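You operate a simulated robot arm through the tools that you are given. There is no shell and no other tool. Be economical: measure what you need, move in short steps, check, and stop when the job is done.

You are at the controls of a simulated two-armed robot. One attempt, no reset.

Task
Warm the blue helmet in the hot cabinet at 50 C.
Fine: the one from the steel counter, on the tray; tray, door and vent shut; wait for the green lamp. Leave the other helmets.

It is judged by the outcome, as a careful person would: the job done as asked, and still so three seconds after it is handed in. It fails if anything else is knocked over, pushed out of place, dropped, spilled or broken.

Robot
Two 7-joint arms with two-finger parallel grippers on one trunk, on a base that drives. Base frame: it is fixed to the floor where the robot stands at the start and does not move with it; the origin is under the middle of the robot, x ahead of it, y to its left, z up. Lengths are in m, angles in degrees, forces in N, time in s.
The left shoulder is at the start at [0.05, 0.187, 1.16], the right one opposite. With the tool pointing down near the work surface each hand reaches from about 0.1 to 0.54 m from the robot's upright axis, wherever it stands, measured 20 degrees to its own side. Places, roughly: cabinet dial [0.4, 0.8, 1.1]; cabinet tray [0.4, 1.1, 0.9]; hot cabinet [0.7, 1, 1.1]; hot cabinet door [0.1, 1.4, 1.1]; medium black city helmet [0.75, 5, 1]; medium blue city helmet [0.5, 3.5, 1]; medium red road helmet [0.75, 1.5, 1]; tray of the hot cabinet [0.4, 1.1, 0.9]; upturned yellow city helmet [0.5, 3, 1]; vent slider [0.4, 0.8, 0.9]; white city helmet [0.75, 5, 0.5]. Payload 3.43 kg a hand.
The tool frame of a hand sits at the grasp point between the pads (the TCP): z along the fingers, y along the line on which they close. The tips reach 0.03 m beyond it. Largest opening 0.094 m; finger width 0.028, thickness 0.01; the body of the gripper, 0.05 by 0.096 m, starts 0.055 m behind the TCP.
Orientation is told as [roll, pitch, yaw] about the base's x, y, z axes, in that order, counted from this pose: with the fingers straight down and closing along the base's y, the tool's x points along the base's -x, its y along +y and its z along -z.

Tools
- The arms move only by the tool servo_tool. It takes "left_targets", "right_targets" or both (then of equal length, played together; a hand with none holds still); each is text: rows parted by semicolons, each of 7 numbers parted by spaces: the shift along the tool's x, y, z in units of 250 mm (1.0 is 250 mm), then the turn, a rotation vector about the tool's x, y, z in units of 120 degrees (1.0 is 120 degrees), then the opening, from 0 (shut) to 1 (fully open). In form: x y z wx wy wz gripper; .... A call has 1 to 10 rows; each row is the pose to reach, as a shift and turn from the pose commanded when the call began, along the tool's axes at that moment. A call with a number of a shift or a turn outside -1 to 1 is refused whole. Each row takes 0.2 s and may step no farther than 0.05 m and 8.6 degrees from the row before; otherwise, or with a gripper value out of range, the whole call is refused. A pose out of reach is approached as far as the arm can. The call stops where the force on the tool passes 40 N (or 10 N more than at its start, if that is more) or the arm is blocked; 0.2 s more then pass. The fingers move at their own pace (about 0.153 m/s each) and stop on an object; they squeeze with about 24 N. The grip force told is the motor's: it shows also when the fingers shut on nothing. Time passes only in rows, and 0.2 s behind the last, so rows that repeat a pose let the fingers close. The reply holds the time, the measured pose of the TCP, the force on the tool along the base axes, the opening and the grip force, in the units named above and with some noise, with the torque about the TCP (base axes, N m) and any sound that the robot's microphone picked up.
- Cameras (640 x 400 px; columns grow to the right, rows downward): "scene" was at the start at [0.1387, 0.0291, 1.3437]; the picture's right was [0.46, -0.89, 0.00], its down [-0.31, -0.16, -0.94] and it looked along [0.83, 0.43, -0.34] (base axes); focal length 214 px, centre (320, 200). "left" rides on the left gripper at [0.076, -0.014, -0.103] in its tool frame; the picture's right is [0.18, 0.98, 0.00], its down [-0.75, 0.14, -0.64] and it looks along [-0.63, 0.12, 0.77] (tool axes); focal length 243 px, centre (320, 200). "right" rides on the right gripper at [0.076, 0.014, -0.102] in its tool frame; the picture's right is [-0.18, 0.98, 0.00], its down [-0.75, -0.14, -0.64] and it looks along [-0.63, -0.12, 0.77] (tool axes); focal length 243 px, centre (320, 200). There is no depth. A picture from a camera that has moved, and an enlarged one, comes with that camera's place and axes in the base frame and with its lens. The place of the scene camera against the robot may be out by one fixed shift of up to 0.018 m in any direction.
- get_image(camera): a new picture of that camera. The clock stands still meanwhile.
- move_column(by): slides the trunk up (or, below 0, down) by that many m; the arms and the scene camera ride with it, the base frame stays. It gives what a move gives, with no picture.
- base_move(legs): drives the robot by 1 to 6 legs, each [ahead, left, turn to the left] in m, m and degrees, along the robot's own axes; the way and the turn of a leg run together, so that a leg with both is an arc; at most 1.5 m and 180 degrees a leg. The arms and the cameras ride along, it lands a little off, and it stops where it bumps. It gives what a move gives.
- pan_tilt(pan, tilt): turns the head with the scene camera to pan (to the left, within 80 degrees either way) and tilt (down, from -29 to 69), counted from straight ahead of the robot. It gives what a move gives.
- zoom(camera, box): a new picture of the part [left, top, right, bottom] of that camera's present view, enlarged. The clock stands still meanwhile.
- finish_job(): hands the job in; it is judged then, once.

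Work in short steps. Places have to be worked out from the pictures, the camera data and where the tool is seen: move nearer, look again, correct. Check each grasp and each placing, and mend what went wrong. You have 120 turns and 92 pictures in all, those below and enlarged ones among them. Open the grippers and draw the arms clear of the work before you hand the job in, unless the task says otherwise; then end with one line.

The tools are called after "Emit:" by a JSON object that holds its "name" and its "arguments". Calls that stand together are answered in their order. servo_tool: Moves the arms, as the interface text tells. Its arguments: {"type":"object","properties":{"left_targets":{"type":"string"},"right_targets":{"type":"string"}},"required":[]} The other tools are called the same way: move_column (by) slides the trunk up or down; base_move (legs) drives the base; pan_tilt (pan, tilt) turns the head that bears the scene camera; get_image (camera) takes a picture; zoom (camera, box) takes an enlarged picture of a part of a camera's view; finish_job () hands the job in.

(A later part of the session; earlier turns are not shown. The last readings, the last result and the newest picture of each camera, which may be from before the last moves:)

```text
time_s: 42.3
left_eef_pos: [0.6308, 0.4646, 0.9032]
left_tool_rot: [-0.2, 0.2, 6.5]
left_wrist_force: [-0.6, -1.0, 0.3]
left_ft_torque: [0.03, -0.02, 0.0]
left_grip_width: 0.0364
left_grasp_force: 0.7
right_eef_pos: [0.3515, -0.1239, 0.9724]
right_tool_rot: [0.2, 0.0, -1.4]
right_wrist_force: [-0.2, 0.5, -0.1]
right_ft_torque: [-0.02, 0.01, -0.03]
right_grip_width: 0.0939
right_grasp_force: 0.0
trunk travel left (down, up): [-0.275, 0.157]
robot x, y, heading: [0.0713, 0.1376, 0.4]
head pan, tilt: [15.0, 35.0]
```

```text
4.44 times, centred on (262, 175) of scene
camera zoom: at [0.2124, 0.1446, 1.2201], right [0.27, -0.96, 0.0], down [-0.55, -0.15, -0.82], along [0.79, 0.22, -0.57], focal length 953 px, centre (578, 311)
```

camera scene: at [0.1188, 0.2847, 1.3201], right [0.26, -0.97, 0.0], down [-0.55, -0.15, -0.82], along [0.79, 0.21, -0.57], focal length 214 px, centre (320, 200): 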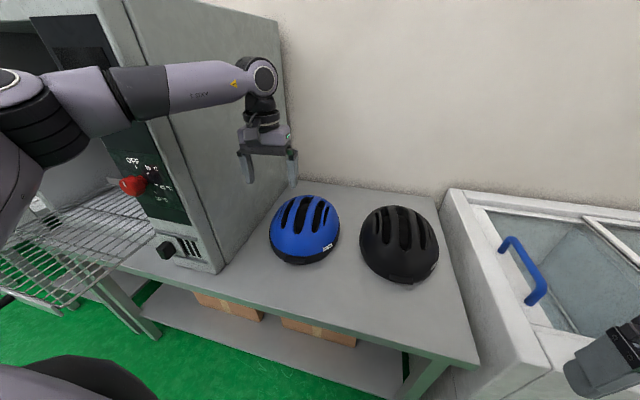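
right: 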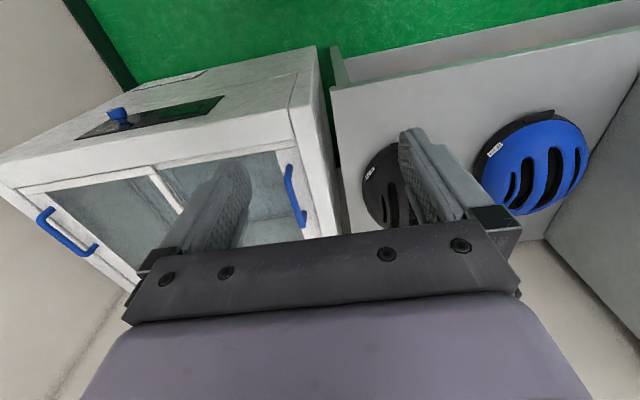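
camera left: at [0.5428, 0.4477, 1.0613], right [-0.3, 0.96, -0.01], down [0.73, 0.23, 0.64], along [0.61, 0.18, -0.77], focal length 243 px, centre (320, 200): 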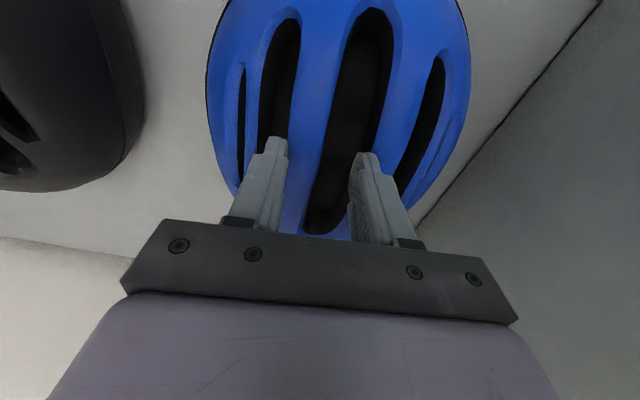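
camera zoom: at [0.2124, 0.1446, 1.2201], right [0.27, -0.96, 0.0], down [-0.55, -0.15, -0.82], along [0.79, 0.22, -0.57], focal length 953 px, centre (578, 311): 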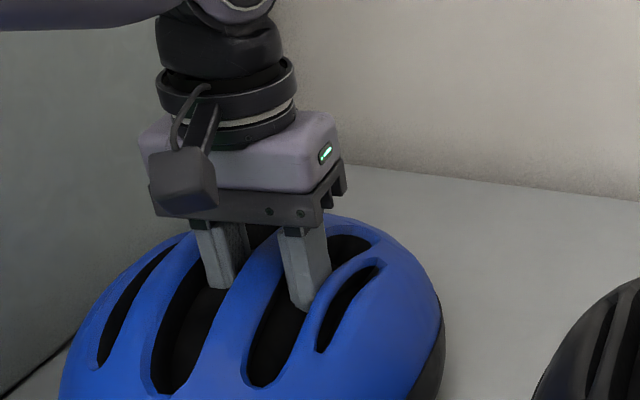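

Both fingers are in the slots, free of force at z = 0.903. I close on the rib.

Emit:
{"name": "servo_tool", "arguments": {"left_targets": "0 0 0 0 0 0 0.25; 0 0 0 0 0 0 0; 0 0 0 0 0 0 0; 0 0 0 0 0 0 0"}}

Emit:
{"name": "servo_tool", "arguments": {"left_targets": "0 0 -0.04 0 0 0 0; 0 0 -0.1 0 0 0 0; 0 0 -0.16 0 0 0 0"}}

Emit:
{"name": "get_image", "arguments": {"camera": "scene"}}

```text
time_s: 43.3
left_eef_pos: [0.6307, 0.4647, 0.9037]
left_tool_rot: [-0.3, 0.1, 6.7]
left_wrist_force: [0.6, 0.0, 0.4]
left_ft_torque: [0.11, 0.0, -0.1]
left_grip_width: 0.0299
left_grasp_force: 23.7
right_eef_pos: [0.3523, -0.1242, 0.9725]
right_tool_rot: [0.3, -0.1, -1.4]
right_wrist_force: [-1.1, -0.2, -1.2]
right_ft_torque: [0.0, 0.0, -0.03]
right_grip_width: 0.094
right_grasp_force: 0.0
trunk travel left (down, up): [-0.275, 0.157]
robot x, y, heading: [0.0743, 0.1317, 0.4]
head pan, tilt: [15.0, 35.0]
```

```text
time_s: 44.1
left_eef_pos: [0.6312, 0.4648, 0.9456]
left_tool_rot: [-0.3, 0.2, 6.6]
left_wrist_force: [0.3, -1.1, -3.4]
left_ft_torque: [-0.08, 0.05, -0.01]
left_grip_width: 0.0284
left_grasp_force: 23.9
right_eef_pos: [0.3516, -0.1245, 0.9723]
right_tool_rot: [0.3, 0.0, -1.3]
right_wrist_force: [-0.2, 0.4, -0.1]
right_ft_torque: [0.0, 0.01, -0.04]
right_grip_width: 0.0938
right_grasp_force: 0.0
trunk travel left (down, up): [-0.275, 0.157]
robot x, y, heading: [0.0729, 0.1313, 0.2]
head pan, tilt: [15.0, 35.0]
```

```text
56 pictures are left
camera scene: at [0.2126, 0.1449, 1.2201], right [0.27, -0.96, 0.0], down [-0.55, -0.15, -0.82], along [0.79, 0.22, -0.57], focal length 214 px, centre (320, 200)
```

scene: 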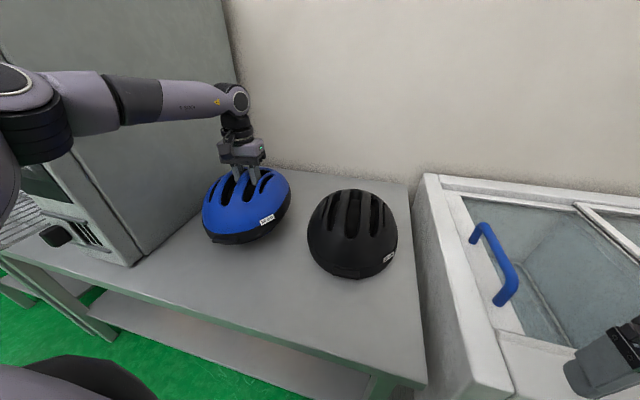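

The helmet is gripped and lifted (3.4 N, no tilt). I raise the trunk and hand, then back away.

Emit:
{"name": "move_column", "arguments": {"by": 0.15}}

Emit:
{"name": "base_move", "arguments": {"legs": [[-0.55, 0, 0]]}}

Emit:
{"name": "get_image", "arguments": {"camera": "scene"}}

```text
time_s: 45.9
left_eef_pos: [0.6312, 0.4644, 1.0955]
left_tool_rot: [-0.4, 0.3, 6.6]
left_wrist_force: [0.6, 0.7, -2.2]
left_ft_torque: [-0.06, 0.04, 0.02]
left_grip_width: 0.0284
left_grasp_force: 24.1
right_eef_pos: [0.3513, -0.1236, 1.1229]
right_tool_rot: [0.2, 0.0, -1.4]
right_wrist_force: [-0.2, -0.6, -0.2]
right_ft_torque: [0.04, 0.0, -0.01]
right_grip_width: 0.0941
right_grasp_force: 0.1
trunk travel left (down, up): [-0.425, 0.007]
robot x, y, heading: [0.0713, 0.1316, 0.3]
head pan, tilt: [15.0, 35.0]
```

```text
time_s: 49.0
left_eef_pos: [0.0889, 0.4583, 1.0938]
left_tool_rot: [-0.4, 0.2, 6.5]
left_wrist_force: [-0.4, 0.0, -2.3]
left_ft_torque: [-0.06, 0.07, -0.01]
left_grip_width: 0.0287
left_grasp_force: 23.6
right_eef_pos: [-0.1922, -0.1278, 1.1222]
right_tool_rot: [0.2, 0.1, -1.7]
right_wrist_force: [-0.6, -0.4, 0.4]
right_ft_torque: [0.03, -0.03, -0.02]
right_grip_width: 0.0942
right_grasp_force: 0.1
trunk travel left (down, up): [-0.425, 0.007]
robot x, y, heading: [-0.4743, 0.1355, 0.3]
head pan, tilt: [15.0, 35.0]
```

```text
55 pictures are left
camera scene: at [-0.3303, 0.1412, 1.3701], right [0.26, -0.96, 0.0], down [-0.55, -0.15, -0.82], along [0.79, 0.22, -0.57], focal length 214 px, centre (320, 200)
```

scene: 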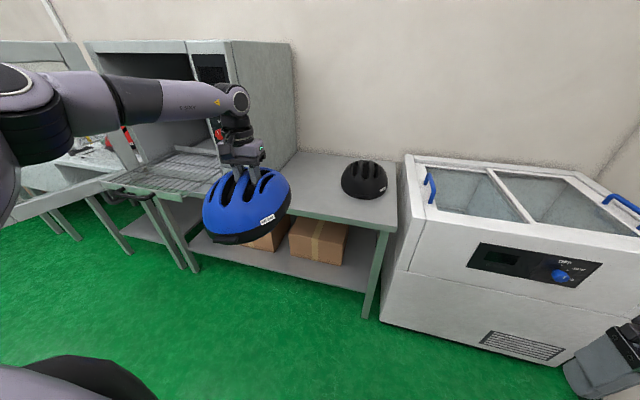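

I back a little more, raise the hand slightly, and slide left in front of the tray for a look.

Emit:
{"name": "servo_tool", "arguments": {"left_targets": "0 0 -0.1 0 0 0 0; 0 0 -0.2 0 0 0 0"}}

Emit:
{"name": "base_move", "arguments": {"legs": [[-0.2, 0, 0], [0, 0.6, 0]]}}

Emit:
{"name": "pan_tilt", "arguments": {"pan": 10, "tilt": 25}}

Emit:
{"name": "get_image", "arguments": {"camera": "scene"}}

Emit:
{"name": "get_image", "arguments": {"camera": "left"}}

```text
time_s: 49.6
left_eef_pos: [0.0874, 0.4587, 1.1451]
left_tool_rot: [-0.3, 0.3, 6.4]
left_wrist_force: [-0.2, 0.0, -3.5]
left_ft_torque: [-0.04, 0.02, 0.02]
left_grip_width: 0.0285
left_grasp_force: 24.1
right_eef_pos: [-0.1912, -0.1279, 1.1225]
right_tool_rot: [0.2, 0.0, -1.5]
right_wrist_force: [-0.4, 0.0, 0.3]
right_ft_torque: [0.03, 0.02, 0.0]
right_grip_width: 0.094
right_grasp_force: 0.0
trunk travel left (down, up): [-0.425, 0.007]
robot x, y, heading: [-0.4715, 0.1305, 0.4]
head pan, tilt: [15.0, 35.0]
```

```text
time_s: 54.2
left_eef_pos: [-0.1237, 1.057, 1.1444]
left_tool_rot: [-0.4, 0.3, 6.6]
left_wrist_force: [0.6, -0.1, -3.2]
left_ft_torque: [-0.05, 0.06, 0.01]
left_grip_width: 0.0288
left_grasp_force: 24.3
right_eef_pos: [-0.4005, 0.4691, 1.1212]
right_tool_rot: [0.1, 0.0, -1.3]
right_wrist_force: [0.4, 0.0, 0.8]
right_ft_torque: [-0.01, -0.02, 0.0]
right_grip_width: 0.0941
right_grasp_force: 0.1
trunk travel left (down, up): [-0.425, 0.007]
robot x, y, heading: [-0.6766, 0.7305, 0.5]
head pan, tilt: [15.0, 35.0]
```

```text
time_s: 54.9
left_eef_pos: [-0.1234, 1.0561, 1.1447]
left_tool_rot: [-0.4, 0.4, 6.7]
left_wrist_force: [-0.1, -0.3, -3.0]
left_ft_torque: [-0.09, 0.06, -0.01]
left_grip_width: 0.0287
left_grasp_force: 23.9
right_eef_pos: [-0.4006, 0.4695, 1.1226]
right_tool_rot: [0.2, 0.1, -1.4]
right_wrist_force: [-0.3, 0.9, -0.7]
right_ft_torque: [0.05, 0.0, 0.02]
right_grip_width: 0.0937
right_grasp_force: 0.1
trunk travel left (down, up): [-0.425, 0.007]
robot x, y, heading: [-0.68, 0.726, 0.5]
head pan, tilt: [10.0, 25.0]
```

```text
54 pictures are left
camera scene: at [-0.5343, 0.7303, 1.3858], right [0.18, -0.98, 0.0], down [-0.42, -0.08, -0.91], along [0.89, 0.17, -0.42], focal length 214 px, centre (320, 200)
```

scene: 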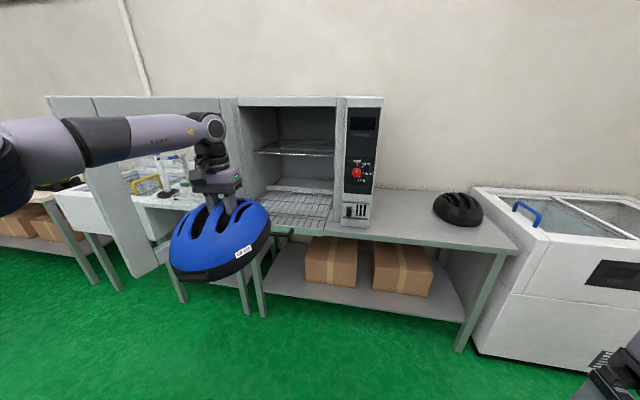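

```text
53 pictures are left
camera left: at [-0.1984, 1.0343, 1.248], right [-0.3, 0.95, -0.01], down [0.73, 0.23, 0.64], along [0.61, 0.19, -0.77], focal length 243 px, centre (320, 200)
```

left: 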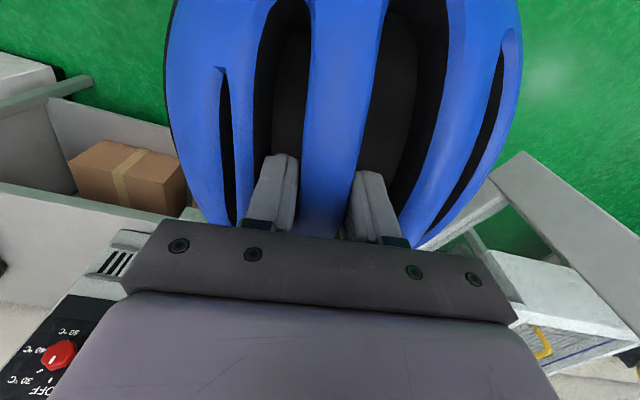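

Emit:
{"name": "zoom", "arguments": {"camera": "scene", "box": [220, 90, 400, 250]}}

```text
2.50 times, centred on (310, 170) of scene
camera zoom: at [-0.5343, 0.7303, 1.3858], right [0.18, -0.98, 0.0], down [-0.42, -0.08, -0.91], along [0.89, 0.17, -0.42], focal length 536 px, centre (345, 275)
```

zoom: 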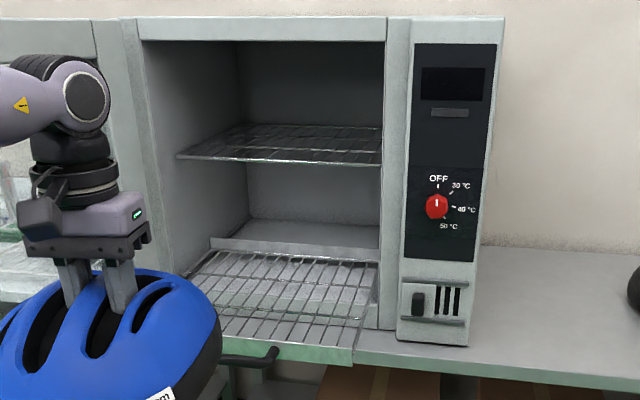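

Estimated positions:
- Tray surface: x 0.19–0.62, y 0.86–1.28, z about 0.88
- Door free edge: near [−0.06, 1.54]

I drive forward so the helmet hangs over the tray. The target TCP is about x 0.31, y 1.035, and I stop short first to check.

Emit:
{"name": "base_move", "arguments": {"legs": [[0.37, -0.02, 0]]}}

Emit:
{"name": "get_image", "arguments": {"camera": "scene"}}

Emit:
{"name": "get_image", "arguments": {"camera": "left"}}

```text
time_s: 57.3
left_eef_pos: [0.2469, 1.0363, 1.145]
left_tool_rot: [-0.3, 0.3, 6.4]
left_wrist_force: [1.0, 0.8, -3.2]
left_ft_torque: [-0.02, 0.04, -0.03]
left_grip_width: 0.0285
left_grasp_force: 23.9
right_eef_pos: [-0.0303, 0.4504, 1.1222]
right_tool_rot: [0.1, 0.0, -1.6]
right_wrist_force: [0.1, 0.1, 0.6]
right_ft_torque: [0.01, -0.01, 0.04]
right_grip_width: 0.0938
right_grasp_force: 0.1
trunk travel left (down, up): [-0.425, 0.007]
robot x, y, heading: [-0.309, 0.7118, 0.2]
head pan, tilt: [10.0, 25.0]
```

```text
51 pictures are left
camera scene: at [-0.1632, 0.7126, 1.3857], right [0.18, -0.98, 0.0], down [-0.42, -0.08, -0.91], along [0.89, 0.16, -0.42], focal length 214 px, centre (320, 200)
```

scene: 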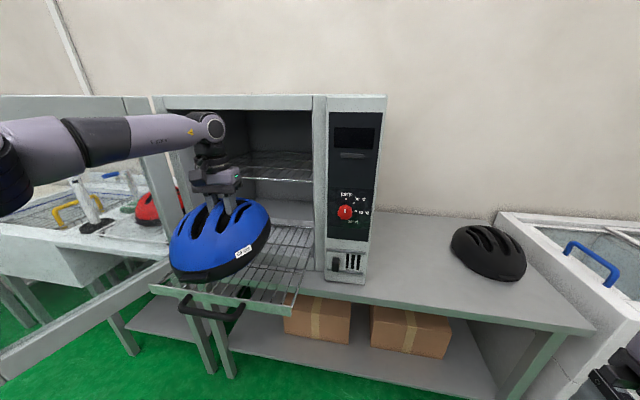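

```text
50 pictures are left
camera left: at [0.1742, 1.0148, 1.2479], right [-0.29, 0.96, -0.01], down [0.74, 0.23, 0.64], along [0.61, 0.18, -0.77], focal length 243 px, centre (320, 200)
```

left: 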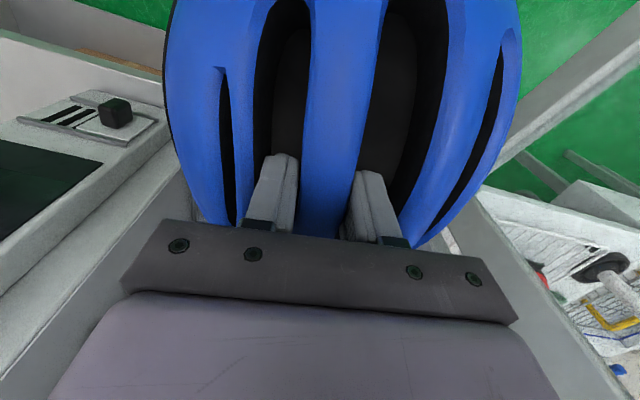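

Emit:
{"name": "base_move", "arguments": {"legs": [[0.065, 0, 0]]}}

Emit:
{"name": "servo_tool", "arguments": {"left_targets": "0 0 0.1 0 0 0 0; 0 0 0.2 0 0 0 0; 0 0 0.28 0 0 0 0"}}

Emit:
{"name": "get_image", "arguments": {"camera": "scene"}}

```text
time_s: 58.3
left_eef_pos: [0.3143, 1.0355, 1.1437]
left_tool_rot: [-0.3, 0.4, 6.4]
left_wrist_force: [0.2, -0.6, -2.7]
left_ft_torque: [-0.05, 0.07, 0.0]
left_grip_width: 0.0285
left_grasp_force: 23.6
right_eef_pos: [0.0348, 0.4502, 1.1213]
right_tool_rot: [0.2, 0.1, -1.6]
right_wrist_force: [0.7, 0.0, -0.8]
right_ft_torque: [0.01, 0.03, 0.03]
right_grip_width: 0.0939
right_grasp_force: 0.0
trunk travel left (down, up): [-0.425, 0.007]
robot x, y, heading: [-0.2456, 0.7117, 0.3]
head pan, tilt: [10.0, 25.0]
```

```text
time_s: 59.1
left_eef_pos: [0.3138, 1.0356, 1.0734]
left_tool_rot: [-0.4, 0.4, 6.4]
left_wrist_force: [-0.4, -0.3, -3.3]
left_ft_torque: [-0.06, 0.08, 0.01]
left_grip_width: 0.0286
left_grasp_force: 23.9
right_eef_pos: [0.0343, 0.4508, 1.1218]
right_tool_rot: [0.1, 0.0, -1.6]
right_wrist_force: [0.1, -0.2, 0.0]
right_ft_torque: [-0.01, 0.01, -0.01]
right_grip_width: 0.0942
right_grasp_force: 0.1
trunk travel left (down, up): [-0.425, 0.007]
robot x, y, heading: [-0.2448, 0.7098, 0.1]
head pan, tilt: [10.0, 25.0]
```

```text
49 pictures are left
camera scene: at [-0.0981, 0.7131, 1.3858], right [0.18, -0.98, 0.0], down [-0.42, -0.08, -0.91], along [0.89, 0.16, -0.42], focal length 214 px, centre (320, 200)
```

scene: 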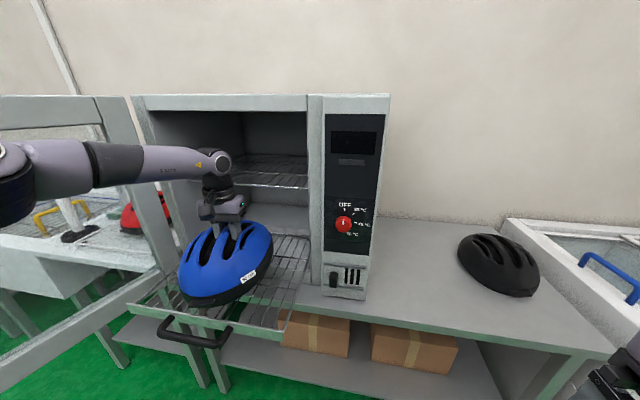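

The helmet is over the tray and I keep lowering gently, watching the force. Contact is expected near TCP z 1.03.

Emit:
{"name": "servo_tool", "arguments": {"left_targets": "0 0 0.05 0 0 0 0; 0 0 0.1 0 0 0 0; 0 0 0.14 0 0 0 0"}}

Emit:
{"name": "zoom", "arguments": {"camera": "scene", "box": [110, 180, 350, 360]}}

```text
time_s: 59.9
left_eef_pos: [0.3131, 1.0364, 1.0377]
left_tool_rot: [-0.4, 0.3, 6.5]
left_wrist_force: [0.4, -0.7, -3.1]
left_ft_torque: [-0.03, 0.08, 0.04]
left_grip_width: 0.0287
left_grasp_force: 23.8
right_eef_pos: [0.0337, 0.4503, 1.1224]
right_tool_rot: [0.2, 0.0, -1.6]
right_wrist_force: [-0.4, -0.8, -0.2]
right_ft_torque: [0.0, -0.03, -0.03]
right_grip_width: 0.094
right_grasp_force: 0.2
trunk travel left (down, up): [-0.425, 0.007]
robot x, y, heading: [-0.2427, 0.711, -0.1]
head pan, tilt: [10.0, 25.0]
```

```text
2.22 times, centred on (230, 270) of scene
camera zoom: at [-0.0983, 0.713, 1.3858], right [0.18, -0.98, 0.0], down [-0.42, -0.08, -0.91], along [0.89, 0.16, -0.42], focal length 477 px, centre (520, 44)
```

zoom: 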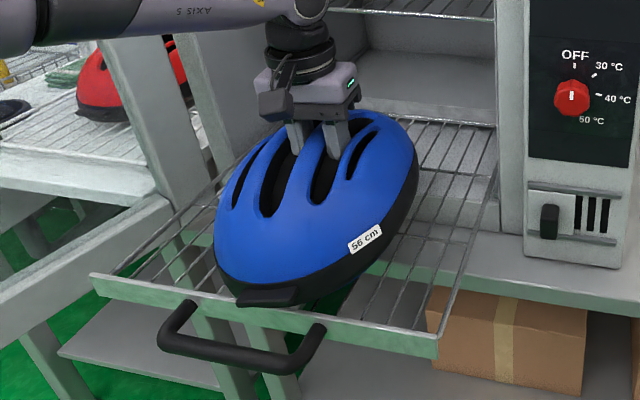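

The visor sits right at the tray's front edge. I go forward 1.5 cm more (the wrist still clears the cabinet plane at 0.39), then lower to contact.

Emit:
{"name": "servo_tool", "arguments": {"left_targets": "-0.03 0 0 0 0 0 0; -0.06 0 0 0 0 0 0; -0.06 0 0.03 0 0 0 0; -0.06 0 0.06 0 0 0 0; -0.06 0 0.08 0 0 0 0"}}

Emit:
{"name": "zoom", "arguments": {"camera": "scene", "box": [110, 180, 350, 360]}}

```text
time_s: 61.1
left_eef_pos: [0.3106, 1.041, 1.026]
left_tool_rot: [-0.3, 0.1, 6.3]
left_wrist_force: [-0.7, 0.3, -3.1]
left_ft_torque: [-0.03, 0.06, -0.02]
left_grip_width: 0.0285
left_grasp_force: 23.5
left hand out of reach, approached as far as the arm can: row 1, 2, 3, 4, 5
right_eef_pos: [0.0336, 0.4509, 1.1225]
right_tool_rot: [0.2, 0.0, -1.6]
right_wrist_force: [1.2, 0.3, -0.1]
right_ft_torque: [-0.01, 0.01, -0.01]
right_grip_width: 0.0939
right_grasp_force: 0.0
trunk travel left (down, up): [-0.425, 0.007]
robot x, y, heading: [-0.2425, 0.7066, 0.3]
head pan, tilt: [10.0, 25.0]
```

```text
2.22 times, centred on (230, 270) of scene
camera zoom: at [-0.0984, 0.7129, 1.3858], right [0.18, -0.98, 0.0], down [-0.42, -0.08, -0.91], along [0.89, 0.16, -0.42], focal length 477 px, centre (520, 44)
```

zoom: 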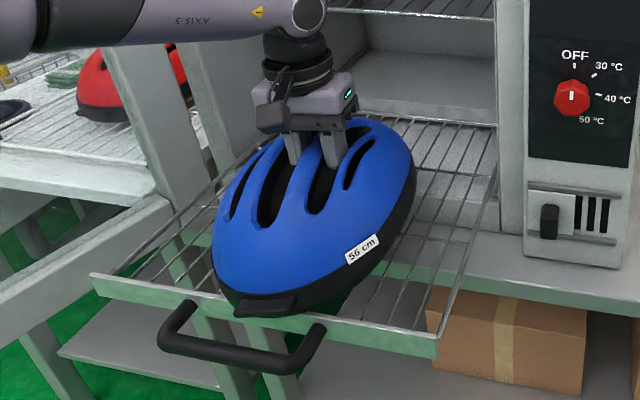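

The arm is at its reach limit. The wrist radius looks like about 3.5 cm, so I nudge the base forward 2.5 cm.

Emit:
{"name": "base_move", "arguments": {"legs": [[0.027, 0, 0]]}}

Emit:
{"name": "zoom", "arguments": {"camera": "scene", "box": [110, 180, 350, 360]}}

```text
time_s: 61.9
left_eef_pos: [0.3388, 1.0415, 1.0261]
left_tool_rot: [-0.4, 0.4, 6.4]
left_wrist_force: [0.0, 0.2, -3.1]
left_ft_torque: [-0.06, 0.07, 0.01]
left_grip_width: 0.0287
left_grasp_force: 24.2
right_eef_pos: [0.0618, 0.4511, 1.1224]
right_tool_rot: [0.2, 0.1, -1.5]
right_wrist_force: [-0.6, 0.6, -0.2]
right_ft_torque: [-0.03, 0.02, 0.02]
right_grip_width: 0.0941
right_grasp_force: 0.0
trunk travel left (down, up): [-0.425, 0.007]
robot x, y, heading: [-0.2186, 0.7088, 0.1]
head pan, tilt: [10.0, 25.0]
```

```text
2.22 times, centred on (230, 270) of scene
camera zoom: at [-0.0704, 0.7131, 1.3856], right [0.18, -0.98, 0.0], down [-0.42, -0.08, -0.91], along [0.89, 0.16, -0.42], focal length 477 px, centre (520, 44)
```

zoom: 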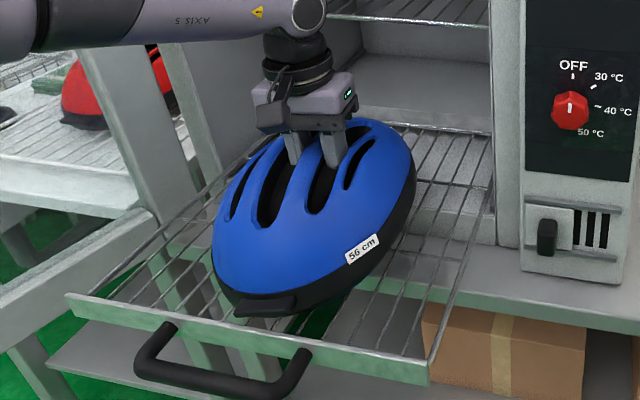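

The front rim is now well inside the tray. The arm is at full reach, so I lower with the trunk in small steps.

Emit:
{"name": "move_column", "arguments": {"by": -0.012}}

Emit:
{"name": "move_column", "arguments": {"by": -0.008}}

Emit:
{"name": "zoom", "arguments": {"camera": "scene", "box": [110, 180, 350, 360]}}

```text
time_s: 62.5
left_eef_pos: [0.3371, 1.0416, 1.0138]
left_tool_rot: [-0.4, 0.2, 6.5]
left_wrist_force: [-0.2, 0.2, -2.3]
left_ft_torque: [-0.06, 0.08, 0.01]
left_grip_width: 0.0288
left_grasp_force: 24.0
right_eef_pos: [0.0597, 0.4502, 1.1095]
right_tool_rot: [0.2, 0.0, -1.5]
right_wrist_force: [-0.3, -0.3, -0.2]
right_ft_torque: [0.01, -0.02, 0.0]
right_grip_width: 0.094
right_grasp_force: 0.1
trunk travel left (down, up): [-0.413, 0.019]
robot x, y, heading: [-0.2192, 0.7096, 0.1]
head pan, tilt: [10.0, 25.0]
```

```text
time_s: 63.1
left_eef_pos: [0.338, 1.0418, 1.0057]
left_tool_rot: [-0.4, 0.1, 6.5]
left_wrist_force: [-0.4, -0.6, -1.1]
left_ft_torque: [0.1, -0.16, -0.09]
left_grip_width: 0.0288
left_grasp_force: 24.2
right_eef_pos: [0.0602, 0.4501, 1.1027]
right_tool_rot: [0.2, 0.0, -1.5]
right_wrist_force: [0.4, 0.5, 0.8]
right_ft_torque: [0.02, 0.02, 0.0]
right_grip_width: 0.0939
right_grasp_force: 0.0
trunk travel left (down, up): [-0.405, 0.027]
robot x, y, heading: [-0.221, 0.7091, 0.3]
head pan, tilt: [10.0, 25.0]
```

```text
2.22 times, centred on (230, 270) of scene
camera zoom: at [-0.072, 0.7129, 1.3659], right [0.18, -0.98, 0.0], down [-0.42, -0.08, -0.91], along [0.89, 0.16, -0.42], focal length 477 px, centre (520, 44)
```

zoom: 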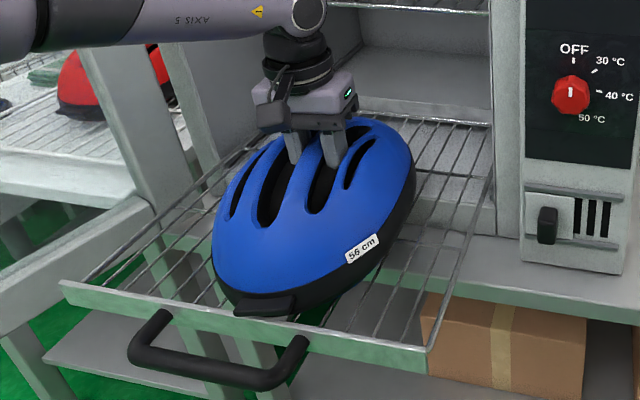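

The load is starting to transfer (−1.1 N), so I lower 4 mm more.

Emit:
{"name": "move_column", "arguments": {"by": -0.004}}

```text
time_s: 63.6
left_eef_pos: [0.3372, 1.0407, 1.0019]
left_tool_rot: [-0.4, 0.1, 6.3]
left_wrist_force: [1.3, -1.6, 2.7]
left_ft_torque: [0.36, -0.23, -0.1]
left_grip_width: 0.0286
left_grasp_force: 24.3
right_eef_pos: [0.0605, 0.45, 1.0983]
right_tool_rot: [0.2, -0.1, -1.6]
right_wrist_force: [0.0, -0.3, 0.3]
right_ft_torque: [0.02, -0.01, 0.02]
right_grip_width: 0.0941
right_grasp_force: 0.1
trunk travel left (down, up): [-0.401, 0.031]
robot x, y, heading: [-0.2219, 0.7074, 0.0]
head pan, tilt: [10.0, 25.0]
```

The helmet rests on the tray. I open to about 0.038 and lift straight out.

Emit:
{"name": "servo_tool", "arguments": {"left_targets": "0 0 0 0 0 0 0.39; 0 0 0 0 0 0 0.39; 0 0 -0.04 0 0 0 0.39; 0 0 -0.1 0 0 0 0.39; 0 0 -0.16 0 0 0 0.39; 0 0 -0.24 0 0 0 0.39; 0 0 -0.36 0 0 0 0.39"}}

Emit:
{"name": "zoom", "arguments": {"camera": "scene", "box": [110, 160, 350, 340]}}

```text
time_s: 65.2
left_eef_pos: [0.3376, 1.0419, 1.0921]
left_tool_rot: [-0.3, 0.1, 6.3]
left_wrist_force: [-0.7, -0.6, 0.2]
left_ft_torque: [0.0, 0.02, 0.0]
left_grip_width: 0.0368
left_grasp_force: 0.1
right_eef_pos: [0.0604, 0.4503, 1.097]
right_tool_rot: [0.2, 0.0, -1.6]
right_wrist_force: [0.3, 0.1, 0.5]
right_ft_torque: [0.0, 0.0, 0.0]
right_grip_width: 0.0944
right_grasp_force: 0.0
trunk travel left (down, up): [-0.401, 0.031]
robot x, y, heading: [-0.2193, 0.7092, 0.1]
head pan, tilt: [10.0, 25.0]
```

```text
2.22 times, centred on (230, 250) of scene
camera zoom: at [-0.0723, 0.7127, 1.3619], right [0.18, -0.98, 0.0], down [-0.42, -0.08, -0.91], along [0.89, 0.16, -0.42], focal length 477 px, centre (520, 89)
```

zoom: 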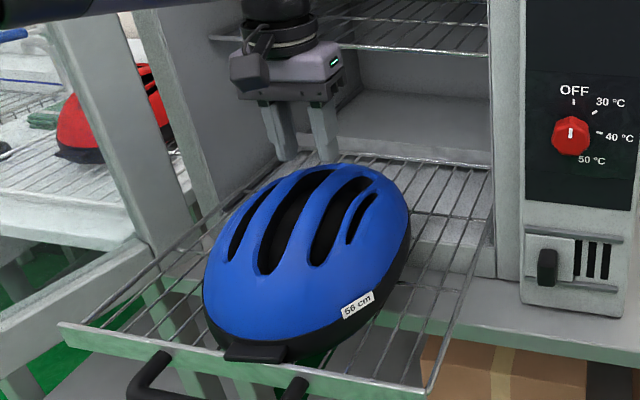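

The helmet sits upright fully on the tray. Next I back off and turn the left hand to point forward (wy −90°) for pushing the tray.

Emit:
{"name": "base_move", "arguments": {"legs": [[-0.3, 0, 0]]}}

Emit:
{"name": "servo_tool", "arguments": {"left_targets": "0.06 0 0 0 -0.07 0 0.2; 0.12 0 0 0 -0.14 0 0; 0.18 0 0 0 -0.21 0 0; 0.24 0 0 0 -0.28 0 0; 0.3 0 0 0 -0.35 0 0; 0.36 0 0 0 -0.42 0 0; 0.4 0 0 0 -0.49 0 0; 0.4 0 0 0 -0.56 0 0; 0.4 0 0 0 -0.63 0 0; 0.4 0 0 0 -0.7 0 0"}}

Emit:
{"name": "get_image", "arguments": {"camera": "scene"}}

```text
time_s: 67.2
left_eef_pos: [0.0478, 1.037, 1.0917]
left_tool_rot: [-0.4, 0.3, 5.8]
left_wrist_force: [0.4, -0.3, -0.5]
left_ft_torque: [0.04, -0.04, -0.01]
left_grip_width: 0.0365
left_grasp_force: 0.1
right_eef_pos: [-0.235, 0.4471, 1.0985]
right_tool_rot: [0.2, 0.0, -2.1]
right_wrist_force: [-0.4, 0.0, 0.1]
right_ft_torque: [-0.05, -0.01, 0.01]
right_grip_width: 0.0941
right_grasp_force: 0.0
trunk travel left (down, up): [-0.401, 0.031]
robot x, y, heading: [-0.5104, 0.7117, -0.0]
head pan, tilt: [10.0, 25.0]
```

```text
time_s: 69.4
left_eef_pos: [-0.0499, 1.0258, 1.0934]
left_tool_rot: [-1.1, -67.1, 6.7]
left_wrist_force: [0.0, 0.2, 0.0]
left_ft_torque: [-0.04, 0.01, -0.03]
left_grip_width: 0.0
left_grasp_force: 23.5
left hand out of reach, approached as far as the arm can: row 9, 10
right_eef_pos: [-0.2331, 0.4469, 1.0985]
right_tool_rot: [0.2, 0.0, -2.1]
right_wrist_force: [-1.1, 0.2, 0.3]
right_ft_torque: [0.0, 0.0, 0.0]
right_grip_width: 0.094
right_grasp_force: 0.1
trunk travel left (down, up): [-0.401, 0.031]
robot x, y, heading: [-0.5083, 0.7117, -0.3]
head pan, tilt: [10.0, 25.0]
```

```text
43 pictures are left
camera scene: at [-0.3632, 0.7117, 1.3619], right [0.17, -0.99, 0.0], down [-0.42, -0.07, -0.91], along [0.89, 0.15, -0.42], focal length 214 px, centre (320, 200)
```

scene: 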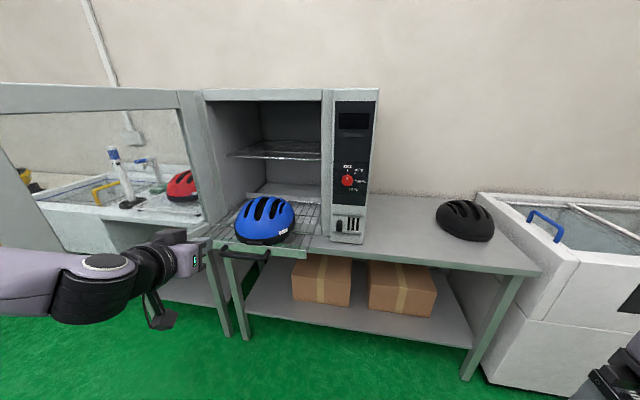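

The pitch limit is about −67°, which is good enough. The handle bar is near [0.165, 1.08, 0.86]. I lower the trunk 0.22 and align y before approaching.

Emit:
{"name": "move_column", "arguments": {"by": -0.22}}

Emit:
{"name": "base_move", "arguments": {"legs": [[0.0, 0.05, 0]]}}

Emit:
{"name": "get_image", "arguments": {"camera": "scene"}}

Emit:
{"name": "get_image", "arguments": {"camera": "left"}}

```text
time_s: 71.8
left_eef_pos: [-0.0511, 1.0253, 0.8724]
left_tool_rot: [-0.9, -67.1, 6.6]
left_wrist_force: [-0.4, 0.3, 0.5]
left_ft_torque: [0.02, -0.03, 0.01]
left_grip_width: 0.0
left_grasp_force: 23.2
right_eef_pos: [-0.2337, 0.4484, 0.88]
right_tool_rot: [0.2, 0.0, -2.1]
right_wrist_force: [-0.3, -0.5, -0.4]
right_ft_torque: [0.01, 0.01, 0.02]
right_grip_width: 0.0939
right_grasp_force: 0.0
trunk travel left (down, up): [-0.181, 0.251]
robot x, y, heading: [-0.5115, 0.7079, -0.5]
head pan, tilt: [10.0, 25.0]
```

```text
time_s: 72.7
left_eef_pos: [-0.0485, 1.0759, 0.8725]
left_tool_rot: [-1.0, -67.0, 6.8]
left_wrist_force: [0.6, 0.0, 0.5]
left_ft_torque: [-0.02, -0.02, 0.01]
left_grip_width: 0.0
left_grasp_force: 23.8
right_eef_pos: [-0.2327, 0.4976, 0.8777]
right_tool_rot: [0.2, 0.0, -2.0]
right_wrist_force: [0.0, 0.4, -0.4]
right_ft_torque: [0.0, -0.01, 0.01]
right_grip_width: 0.0942
right_grasp_force: 0.0
trunk travel left (down, up): [-0.181, 0.251]
robot x, y, heading: [-0.5099, 0.7594, -0.2]
head pan, tilt: [10.0, 25.0]
```

```text
42 pictures are left
camera scene: at [-0.363, 0.7622, 1.1419], right [0.17, -0.99, 0.0], down [-0.42, -0.07, -0.91], along [0.89, 0.15, -0.42], focal length 214 px, centre (320, 200)
```

scene: 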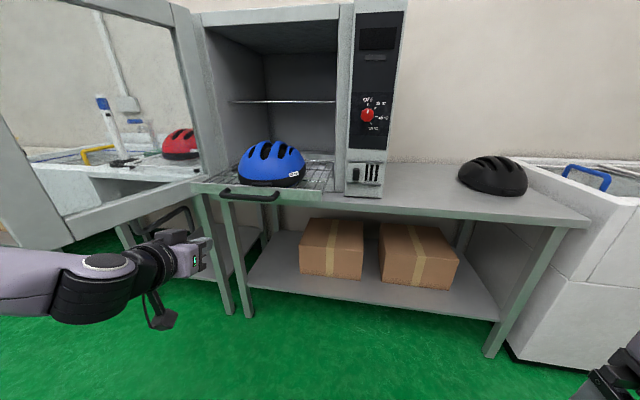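

```text
41 pictures are left
camera left: at [-0.1727, 1.0495, 0.8436], right [-0.17, 0.97, -0.18], down [-0.31, 0.12, 0.94], along [0.94, 0.22, 0.28], focal length 243 px, centre (320, 200)
```

left: 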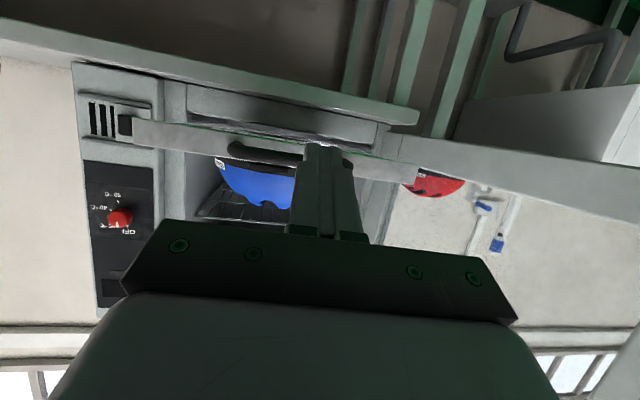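

Combining views puts the bar near [0.15, 1.06, 0.895]. I raise the trunk 0.034, shift −0.015 in y, and drive up to near contact.

Emit:
{"name": "move_column", "arguments": {"by": 0.034}}

Emit:
{"name": "base_move", "arguments": {"legs": [[0.13, -0.015, 0]]}}

Emit:
{"name": "get_image", "arguments": {"camera": "left"}}

Emit:
{"name": "zoom", "arguments": {"camera": "scene", "box": [120, 150, 320, 300]}}

```text
time_s: 73.5
left_eef_pos: [-0.0502, 1.0763, 0.9066]
left_tool_rot: [-1.0, -67.1, 6.6]
left_wrist_force: [0.3, 0.1, 0.6]
left_ft_torque: [-0.01, 0.0, 0.02]
left_grip_width: 0.0
left_grasp_force: 24.2
right_eef_pos: [-0.2332, 0.4982, 0.912]
right_tool_rot: [0.2, 0.0, -2.2]
right_wrist_force: [-0.3, -0.2, 0.4]
right_ft_torque: [-0.01, 0.01, -0.01]
right_grip_width: 0.094
right_grasp_force: 0.0
trunk travel left (down, up): [-0.215, 0.217]
robot x, y, heading: [-0.5094, 0.7586, -0.5]
head pan, tilt: [10.0, 25.0]
```

```text
time_s: 74.8
left_eef_pos: [0.0802, 1.0589, 0.9069]
left_tool_rot: [-1.0, -67.1, 6.8]
left_wrist_force: [0.1, -0.3, -1.0]
left_ft_torque: [-0.02, -0.01, 0.04]
left_grip_width: 0.0
left_grasp_force: 23.9
right_eef_pos: [-0.1013, 0.4814, 0.9116]
right_tool_rot: [0.2, 0.0, -2.1]
right_wrist_force: [0.2, 0.7, -0.5]
right_ft_torque: [-0.02, 0.01, -0.02]
right_grip_width: 0.0938
right_grasp_force: 0.1
trunk travel left (down, up): [-0.215, 0.217]
robot x, y, heading: [-0.375, 0.741, -0.5]
head pan, tilt: [10.0, 25.0]
```

```text
40 pictures are left
camera left: at [-0.0413, 1.0335, 0.8776], right [-0.17, 0.97, -0.18], down [-0.31, 0.12, 0.94], along [0.94, 0.22, 0.28], focal length 243 px, centre (320, 200)
```

left: 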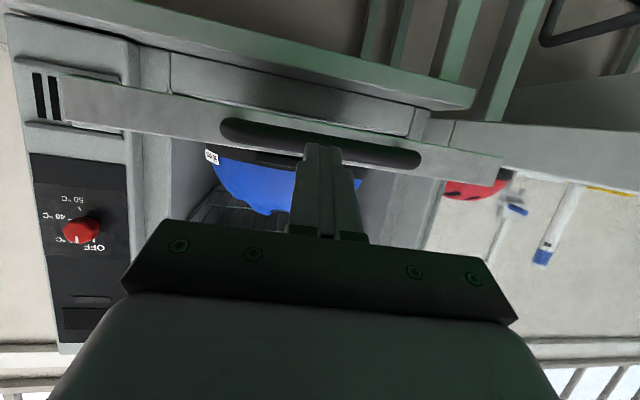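

```text
2.67 times, centred on (220, 225) of scene
camera zoom: at [-0.2314, 0.7461, 1.1758], right [0.17, -0.99, 0.0], down [-0.42, -0.07, -0.91], along [0.89, 0.15, -0.42], focal length 572 px, centre (587, 133)
```

zoom: 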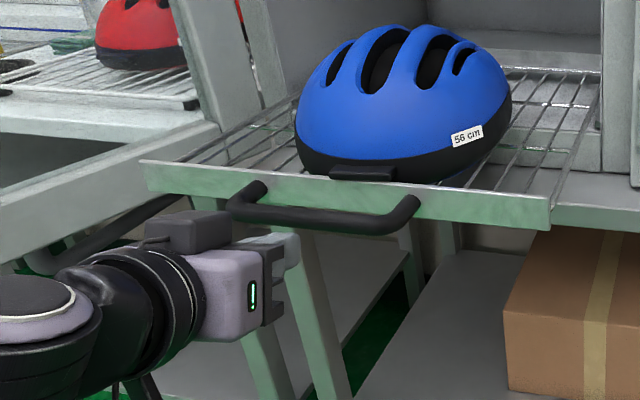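

The fingertips line up with the middle of the bar. I push with the base in a small step first.

Emit:
{"name": "base_move", "arguments": {"legs": [[0.08, 0, 0]]}}

Emit:
{"name": "zoom", "arguments": {"camera": "scene", "box": [120, 150, 320, 300]}}

```text
time_s: 75.8
left_eef_pos: [0.1604, 1.0586, 0.9075]
left_tool_rot: [-0.9, -66.9, 6.4]
left_wrist_force: [-0.3, 0.9, 0.3]
left_ft_torque: [0.01, 0.02, 0.02]
left_grip_width: 0.0
left_grasp_force: 23.9
right_eef_pos: [-0.0252, 0.4815, 0.9118]
right_tool_rot: [0.3, 0.0, -2.2]
right_wrist_force: [0.4, 0.5, 0.1]
right_ft_torque: [0.01, 0.0, 0.02]
right_grip_width: 0.0941
right_grasp_force: 0.1
trunk travel left (down, up): [-0.215, 0.217]
robot x, y, heading: [-0.3002, 0.7441, -0.6]
head pan, tilt: [10.0, 25.0]
```

```text
2.67 times, centred on (220, 225) of scene
camera zoom: at [-0.1533, 0.7453, 1.1758], right [0.17, -0.99, 0.0], down [-0.42, -0.07, -0.91], along [0.89, 0.15, -0.42], focal length 572 px, centre (587, 133)
```

zoom: 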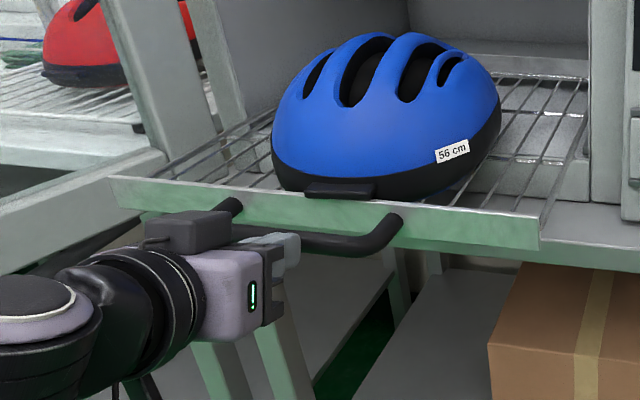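

Emit:
{"name": "base_move", "arguments": {"legs": [[0.05, 0, 0]]}}

Emit:
{"name": "zoom", "arguments": {"camera": "scene", "box": [120, 150, 320, 300]}}

```text
time_s: 76.7
left_eef_pos: [0.2104, 1.0578, 0.905]
left_tool_rot: [-0.8, -66.9, 6.3]
left_wrist_force: [0.2, -0.7, 0.2]
left_ft_torque: [-0.02, -0.03, 0.02]
left_grip_width: 0.0
left_grasp_force: 23.9
right_eef_pos: [0.0251, 0.4802, 0.9131]
right_tool_rot: [0.2, 0.0, -2.1]
right_wrist_force: [-0.1, -0.9, -0.1]
right_ft_torque: [-0.01, -0.02, 0.02]
right_grip_width: 0.0941
right_grasp_force: 0.2
trunk travel left (down, up): [-0.215, 0.217]
robot x, y, heading: [-0.2531, 0.7435, -0.6]
head pan, tilt: [10.0, 25.0]
```

```text
2.67 times, centred on (220, 225) of scene
camera zoom: at [-0.1044, 0.7448, 1.1758], right [0.17, -0.99, 0.0], down [-0.42, -0.07, -0.91], along [0.89, 0.15, -0.42], focal length 572 px, centre (587, 133)
```

zoom: 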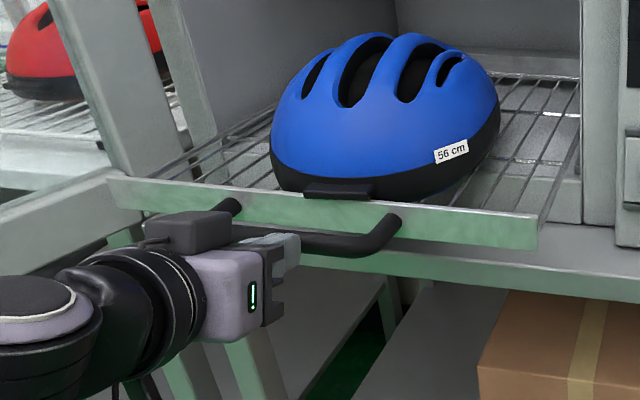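

The tray is now moving with the hand, with low friction. I keep pushing.

Emit:
{"name": "base_move", "arguments": {"legs": [[0.12, 0, 0]]}}

Emit:
{"name": "get_image", "arguments": {"camera": "scene"}}

```text
time_s: 78.0
left_eef_pos: [0.3277, 1.0593, 0.9065]
left_tool_rot: [-0.8, -67.0, 6.7]
left_wrist_force: [-1.3, 0.8, -0.4]
left_ft_torque: [0.02, -0.01, 0.0]
left_grip_width: 0.0
left_grasp_force: 24.0
right_eef_pos: [0.1451, 0.4819, 0.9123]
right_tool_rot: [0.1, 0.0, -2.0]
right_wrist_force: [0.6, 0.4, -0.2]
right_ft_torque: [0.0, -0.03, -0.01]
right_grip_width: 0.094
right_grasp_force: 0.1
trunk travel left (down, up): [-0.215, 0.217]
robot x, y, heading: [-0.1339, 0.7434, 0.0]
head pan, tilt: [10.0, 25.0]
```

```text
36 pictures are left
camera scene: at [0.0157, 0.7447, 1.1758], right [0.17, -0.99, 0.0], down [-0.42, -0.07, -0.91], along [0.89, 0.15, -0.42], focal length 214 px, centre (320, 200)
```

scene: 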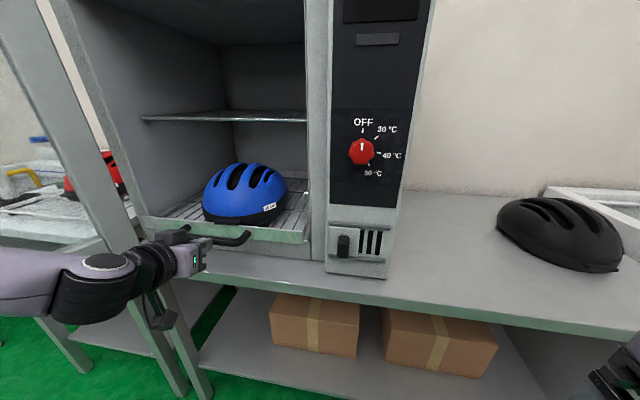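

Emit:
{"name": "base_move", "arguments": {"legs": [[0.05, 0, 0]]}}

Emit:
{"name": "servo_tool", "arguments": {"left_targets": "-0.02 0 0.046 0 0 0 0; -0.04 0 0.092 0 0 0 0; -0.06 0 0.138 0 0 0 0; -0.08 0 0.184 0 0 0 0"}}

Emit:
{"name": "zoom", "arguments": {"camera": "scene", "box": [60, 100, 400, 310]}}

```text
time_s: 78.9
left_eef_pos: [0.378, 1.0595, 0.9052]
left_tool_rot: [-0.8, -66.7, 6.6]
left_wrist_force: [0.2, 0.7, 0.4]
left_ft_torque: [-0.01, 0.02, 0.03]
left_grip_width: 0.0004
left_grasp_force: 23.9
right_eef_pos: [0.1948, 0.4819, 0.9122]
right_tool_rot: [0.1, 0.1, -1.9]
right_wrist_force: [0.2, 0.0, -0.3]
right_ft_torque: [-0.02, 0.01, 0.04]
right_grip_width: 0.0943
right_grasp_force: 0.1
trunk travel left (down, up): [-0.215, 0.217]
robot x, y, heading: [-0.0782, 0.7434, -0.1]
head pan, tilt: [10.0, 25.0]
```

```text
time_s: 80.0
left_eef_pos: [0.4202, 1.0635, 0.906]
left_tool_rot: [-1.3, -66.6, 7.0]
left_wrist_force: [-27.7, 3.5, 14.6]
left_ft_torque: [-0.08, -0.1, -0.1]
left_grip_width: 0.0
left_grasp_force: 24.0
right_eef_pos: [0.1921, 0.4811, 0.9134]
right_tool_rot: [0.2, -0.2, -1.8]
right_wrist_force: [-0.6, -0.3, 0.0]
right_ft_torque: [-0.02, -0.01, 0.0]
right_grip_width: 0.0941
right_grasp_force: 0.0
trunk travel left (down, up): [-0.215, 0.217]
robot x, y, heading: [-0.0809, 0.741, -0.0]
head pan, tilt: [10.0, 25.0]
stopped in row 4 (left hand): the force on the tool passed its limit (the readings are from after the stop); the commanded pose is now the measured one
```

```text
1.88 times, centred on (230, 205) of scene
camera zoom: at [0.0603, 0.7447, 1.1768], right [0.17, -0.98, 0.0], down [-0.41, -0.07, -0.91], along [0.89, 0.16, -0.42], focal length 404 px, centre (489, 191)
```

zoom: 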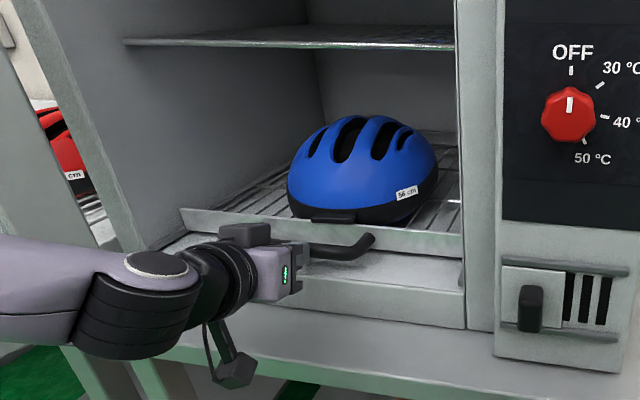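

The tray is in to its stop. Next is the vent: I back off and slide right so the closed fingers are in front of, and to the +y side of, the vent knob.

Emit:
{"name": "base_move", "arguments": {"legs": [[-0.15, 0, 0], [0, -0.255, 0]]}}

Emit:
{"name": "get_image", "arguments": {"camera": "left"}}

Emit:
{"name": "get_image", "arguments": {"camera": "scene"}}

```text
time_s: 82.8
left_eef_pos: [0.2705, 0.8106, 0.9019]
left_tool_rot: [-1.1, -66.2, 6.5]
left_wrist_force: [-1.0, -0.2, -1.0]
left_ft_torque: [-0.01, -0.02, -0.01]
left_grip_width: 0.0001
left_grasp_force: 24.0
right_eef_pos: [0.0402, 0.2303, 0.9125]
right_tool_rot: [0.2, 0.0, -2.1]
right_wrist_force: [-0.9, -0.7, 0.9]
right_ft_torque: [-0.01, -0.05, 0.01]
right_grip_width: 0.0939
right_grasp_force: 0.0
trunk travel left (down, up): [-0.215, 0.217]
robot x, y, heading: [-0.2367, 0.4913, -0.3]
head pan, tilt: [10.0, 25.0]
```

```text
34 pictures are left
camera left: at [0.1481, 0.7847, 0.8743], right [-0.17, 0.97, -0.18], down [-0.3, 0.12, 0.95], along [0.94, 0.21, 0.27], focal length 243 px, centre (320, 200)
```

left: 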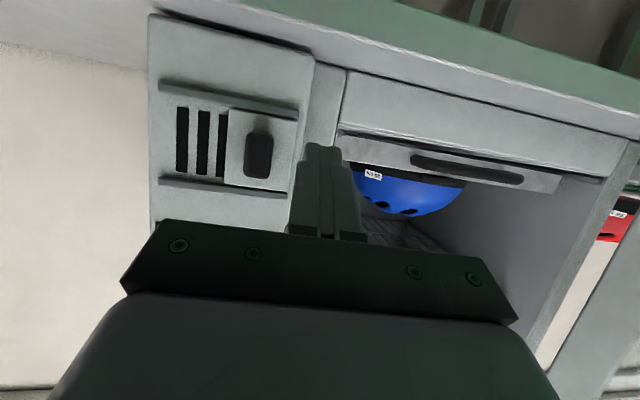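

```text
33 pictures are left
camera scene: at [-0.0897, 0.494, 1.1759], right [0.17, -0.99, 0.0], down [-0.42, -0.07, -0.91], along [0.89, 0.15, -0.42], focal length 214 px, centre (320, 200)
```

scene: 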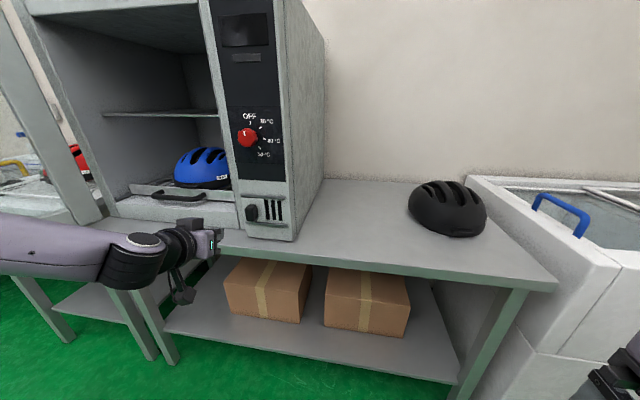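

The vent knob is at about [0.37, 0.772, 0.904], with the slots on its −y side. The fingertip is at [0.298, 0.814, 0.89]. I raise 1.2 cm and move forward about 7 cm, keeping clear on the +y side.

Emit:
{"name": "move_column", "arguments": {"by": 0.012}}

Emit:
{"name": "base_move", "arguments": {"legs": [[0.068, 0, 0]]}}

Emit:
{"name": "get_image", "arguments": {"camera": "left"}}

```text
time_s: 83.4
left_eef_pos: [0.2713, 0.8115, 0.9137]
left_tool_rot: [-1.3, -66.3, 6.6]
left_wrist_force: [0.1, 0.1, -0.9]
left_ft_torque: [-0.02, 0.01, 0.0]
left_grip_width: 0.0002
left_grasp_force: 24.0
right_eef_pos: [0.0401, 0.2308, 0.9227]
right_tool_rot: [0.2, -0.1, -2.2]
right_wrist_force: [0.2, 0.2, 0.4]
right_ft_torque: [0.0, 0.02, -0.01]
right_grip_width: 0.094
right_grasp_force: 0.0
trunk travel left (down, up): [-0.227, 0.205]
robot x, y, heading: [-0.2348, 0.4921, -0.3]
head pan, tilt: [10.0, 25.0]
```

```text
time_s: 84.4
left_eef_pos: [0.3401, 0.8091, 0.9148]
left_tool_rot: [-1.3, -66.1, 6.4]
left_wrist_force: [0.1, -0.1, -0.2]
left_ft_torque: [-0.03, -0.02, 0.0]
left_grip_width: 0.0
left_grasp_force: 23.6
right_eef_pos: [0.1066, 0.2297, 0.9241]
right_tool_rot: [0.2, 0.1, -2.3]
right_wrist_force: [-0.3, 0.4, -0.1]
right_ft_torque: [0.0, 0.02, 0.02]
right_grip_width: 0.0941
right_grasp_force: 0.1
trunk travel left (down, up): [-0.227, 0.205]
robot x, y, heading: [-0.1665, 0.4929, -0.4]
head pan, tilt: [10.0, 25.0]
```

```text
32 pictures are left
camera left: at [0.2157, 0.7837, 0.8861], right [-0.16, 0.97, -0.18], down [-0.3, 0.12, 0.95], along [0.94, 0.21, 0.27], focal length 243 px, centre (320, 200)
```

left: 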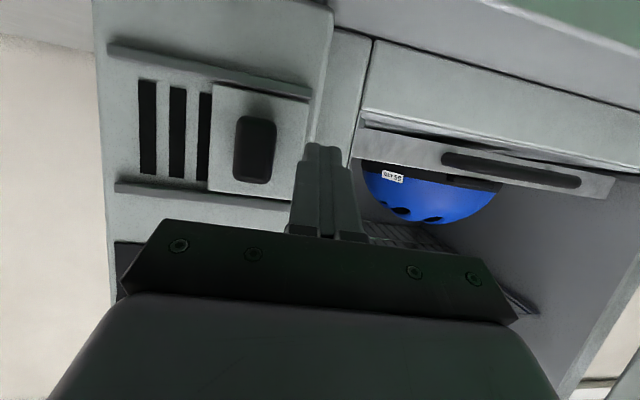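

The knob front is at x ≈ 0.351 and y ≈ 0.763–0.786, and the fingertip overlaps it by about 1.6 cm. I push toward −y, with a small pull-back to keep x constant.

Emit:
{"name": "servo_tool", "arguments": {"left_targets": "0 -0.05 -0.006 0 0 0 0; 0 -0.1 -0.012 0 0 0 0; 0 -0.14 -0.017 0 0 0 0; 0 -0.18 -0.022 0 0 0 0; 0 -0.21 -0.026 0 0 0 0; 0 -0.24 -0.029 0 0 0 0"}}

Emit:
{"name": "get_image", "arguments": {"camera": "left"}}

```text
time_s: 85.8
left_eef_pos: [0.3386, 0.7516, 0.9174]
left_tool_rot: [-1.2, -66.2, 6.6]
left_wrist_force: [0.0, -0.9, 1.5]
left_ft_torque: [0.0, -0.01, 0.01]
left_grip_width: 0.0001
left_grasp_force: 24.3
right_eef_pos: [0.1064, 0.2292, 0.9246]
right_tool_rot: [0.2, 0.0, -2.4]
right_wrist_force: [1.1, 0.6, -0.3]
right_ft_torque: [0.01, 0.01, 0.0]
right_grip_width: 0.0941
right_grasp_force: 0.2
trunk travel left (down, up): [-0.227, 0.205]
robot x, y, heading: [-0.1694, 0.4938, -0.3]
head pan, tilt: [10.0, 25.0]
```

```text
31 pictures are left
camera left: at [0.2149, 0.7244, 0.8888], right [-0.16, 0.97, -0.18], down [-0.3, 0.12, 0.95], along [0.94, 0.21, 0.27], focal length 243 px, centre (320, 200)
```

left: 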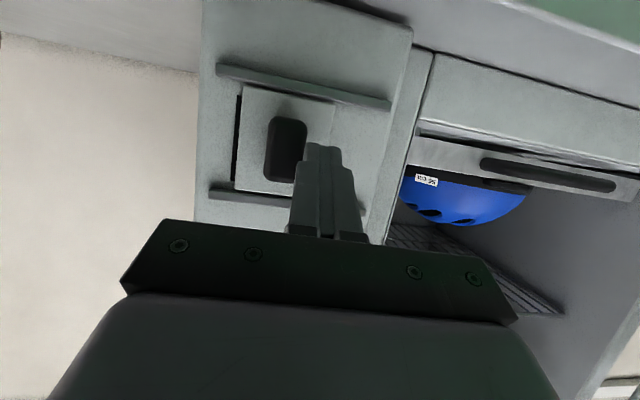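

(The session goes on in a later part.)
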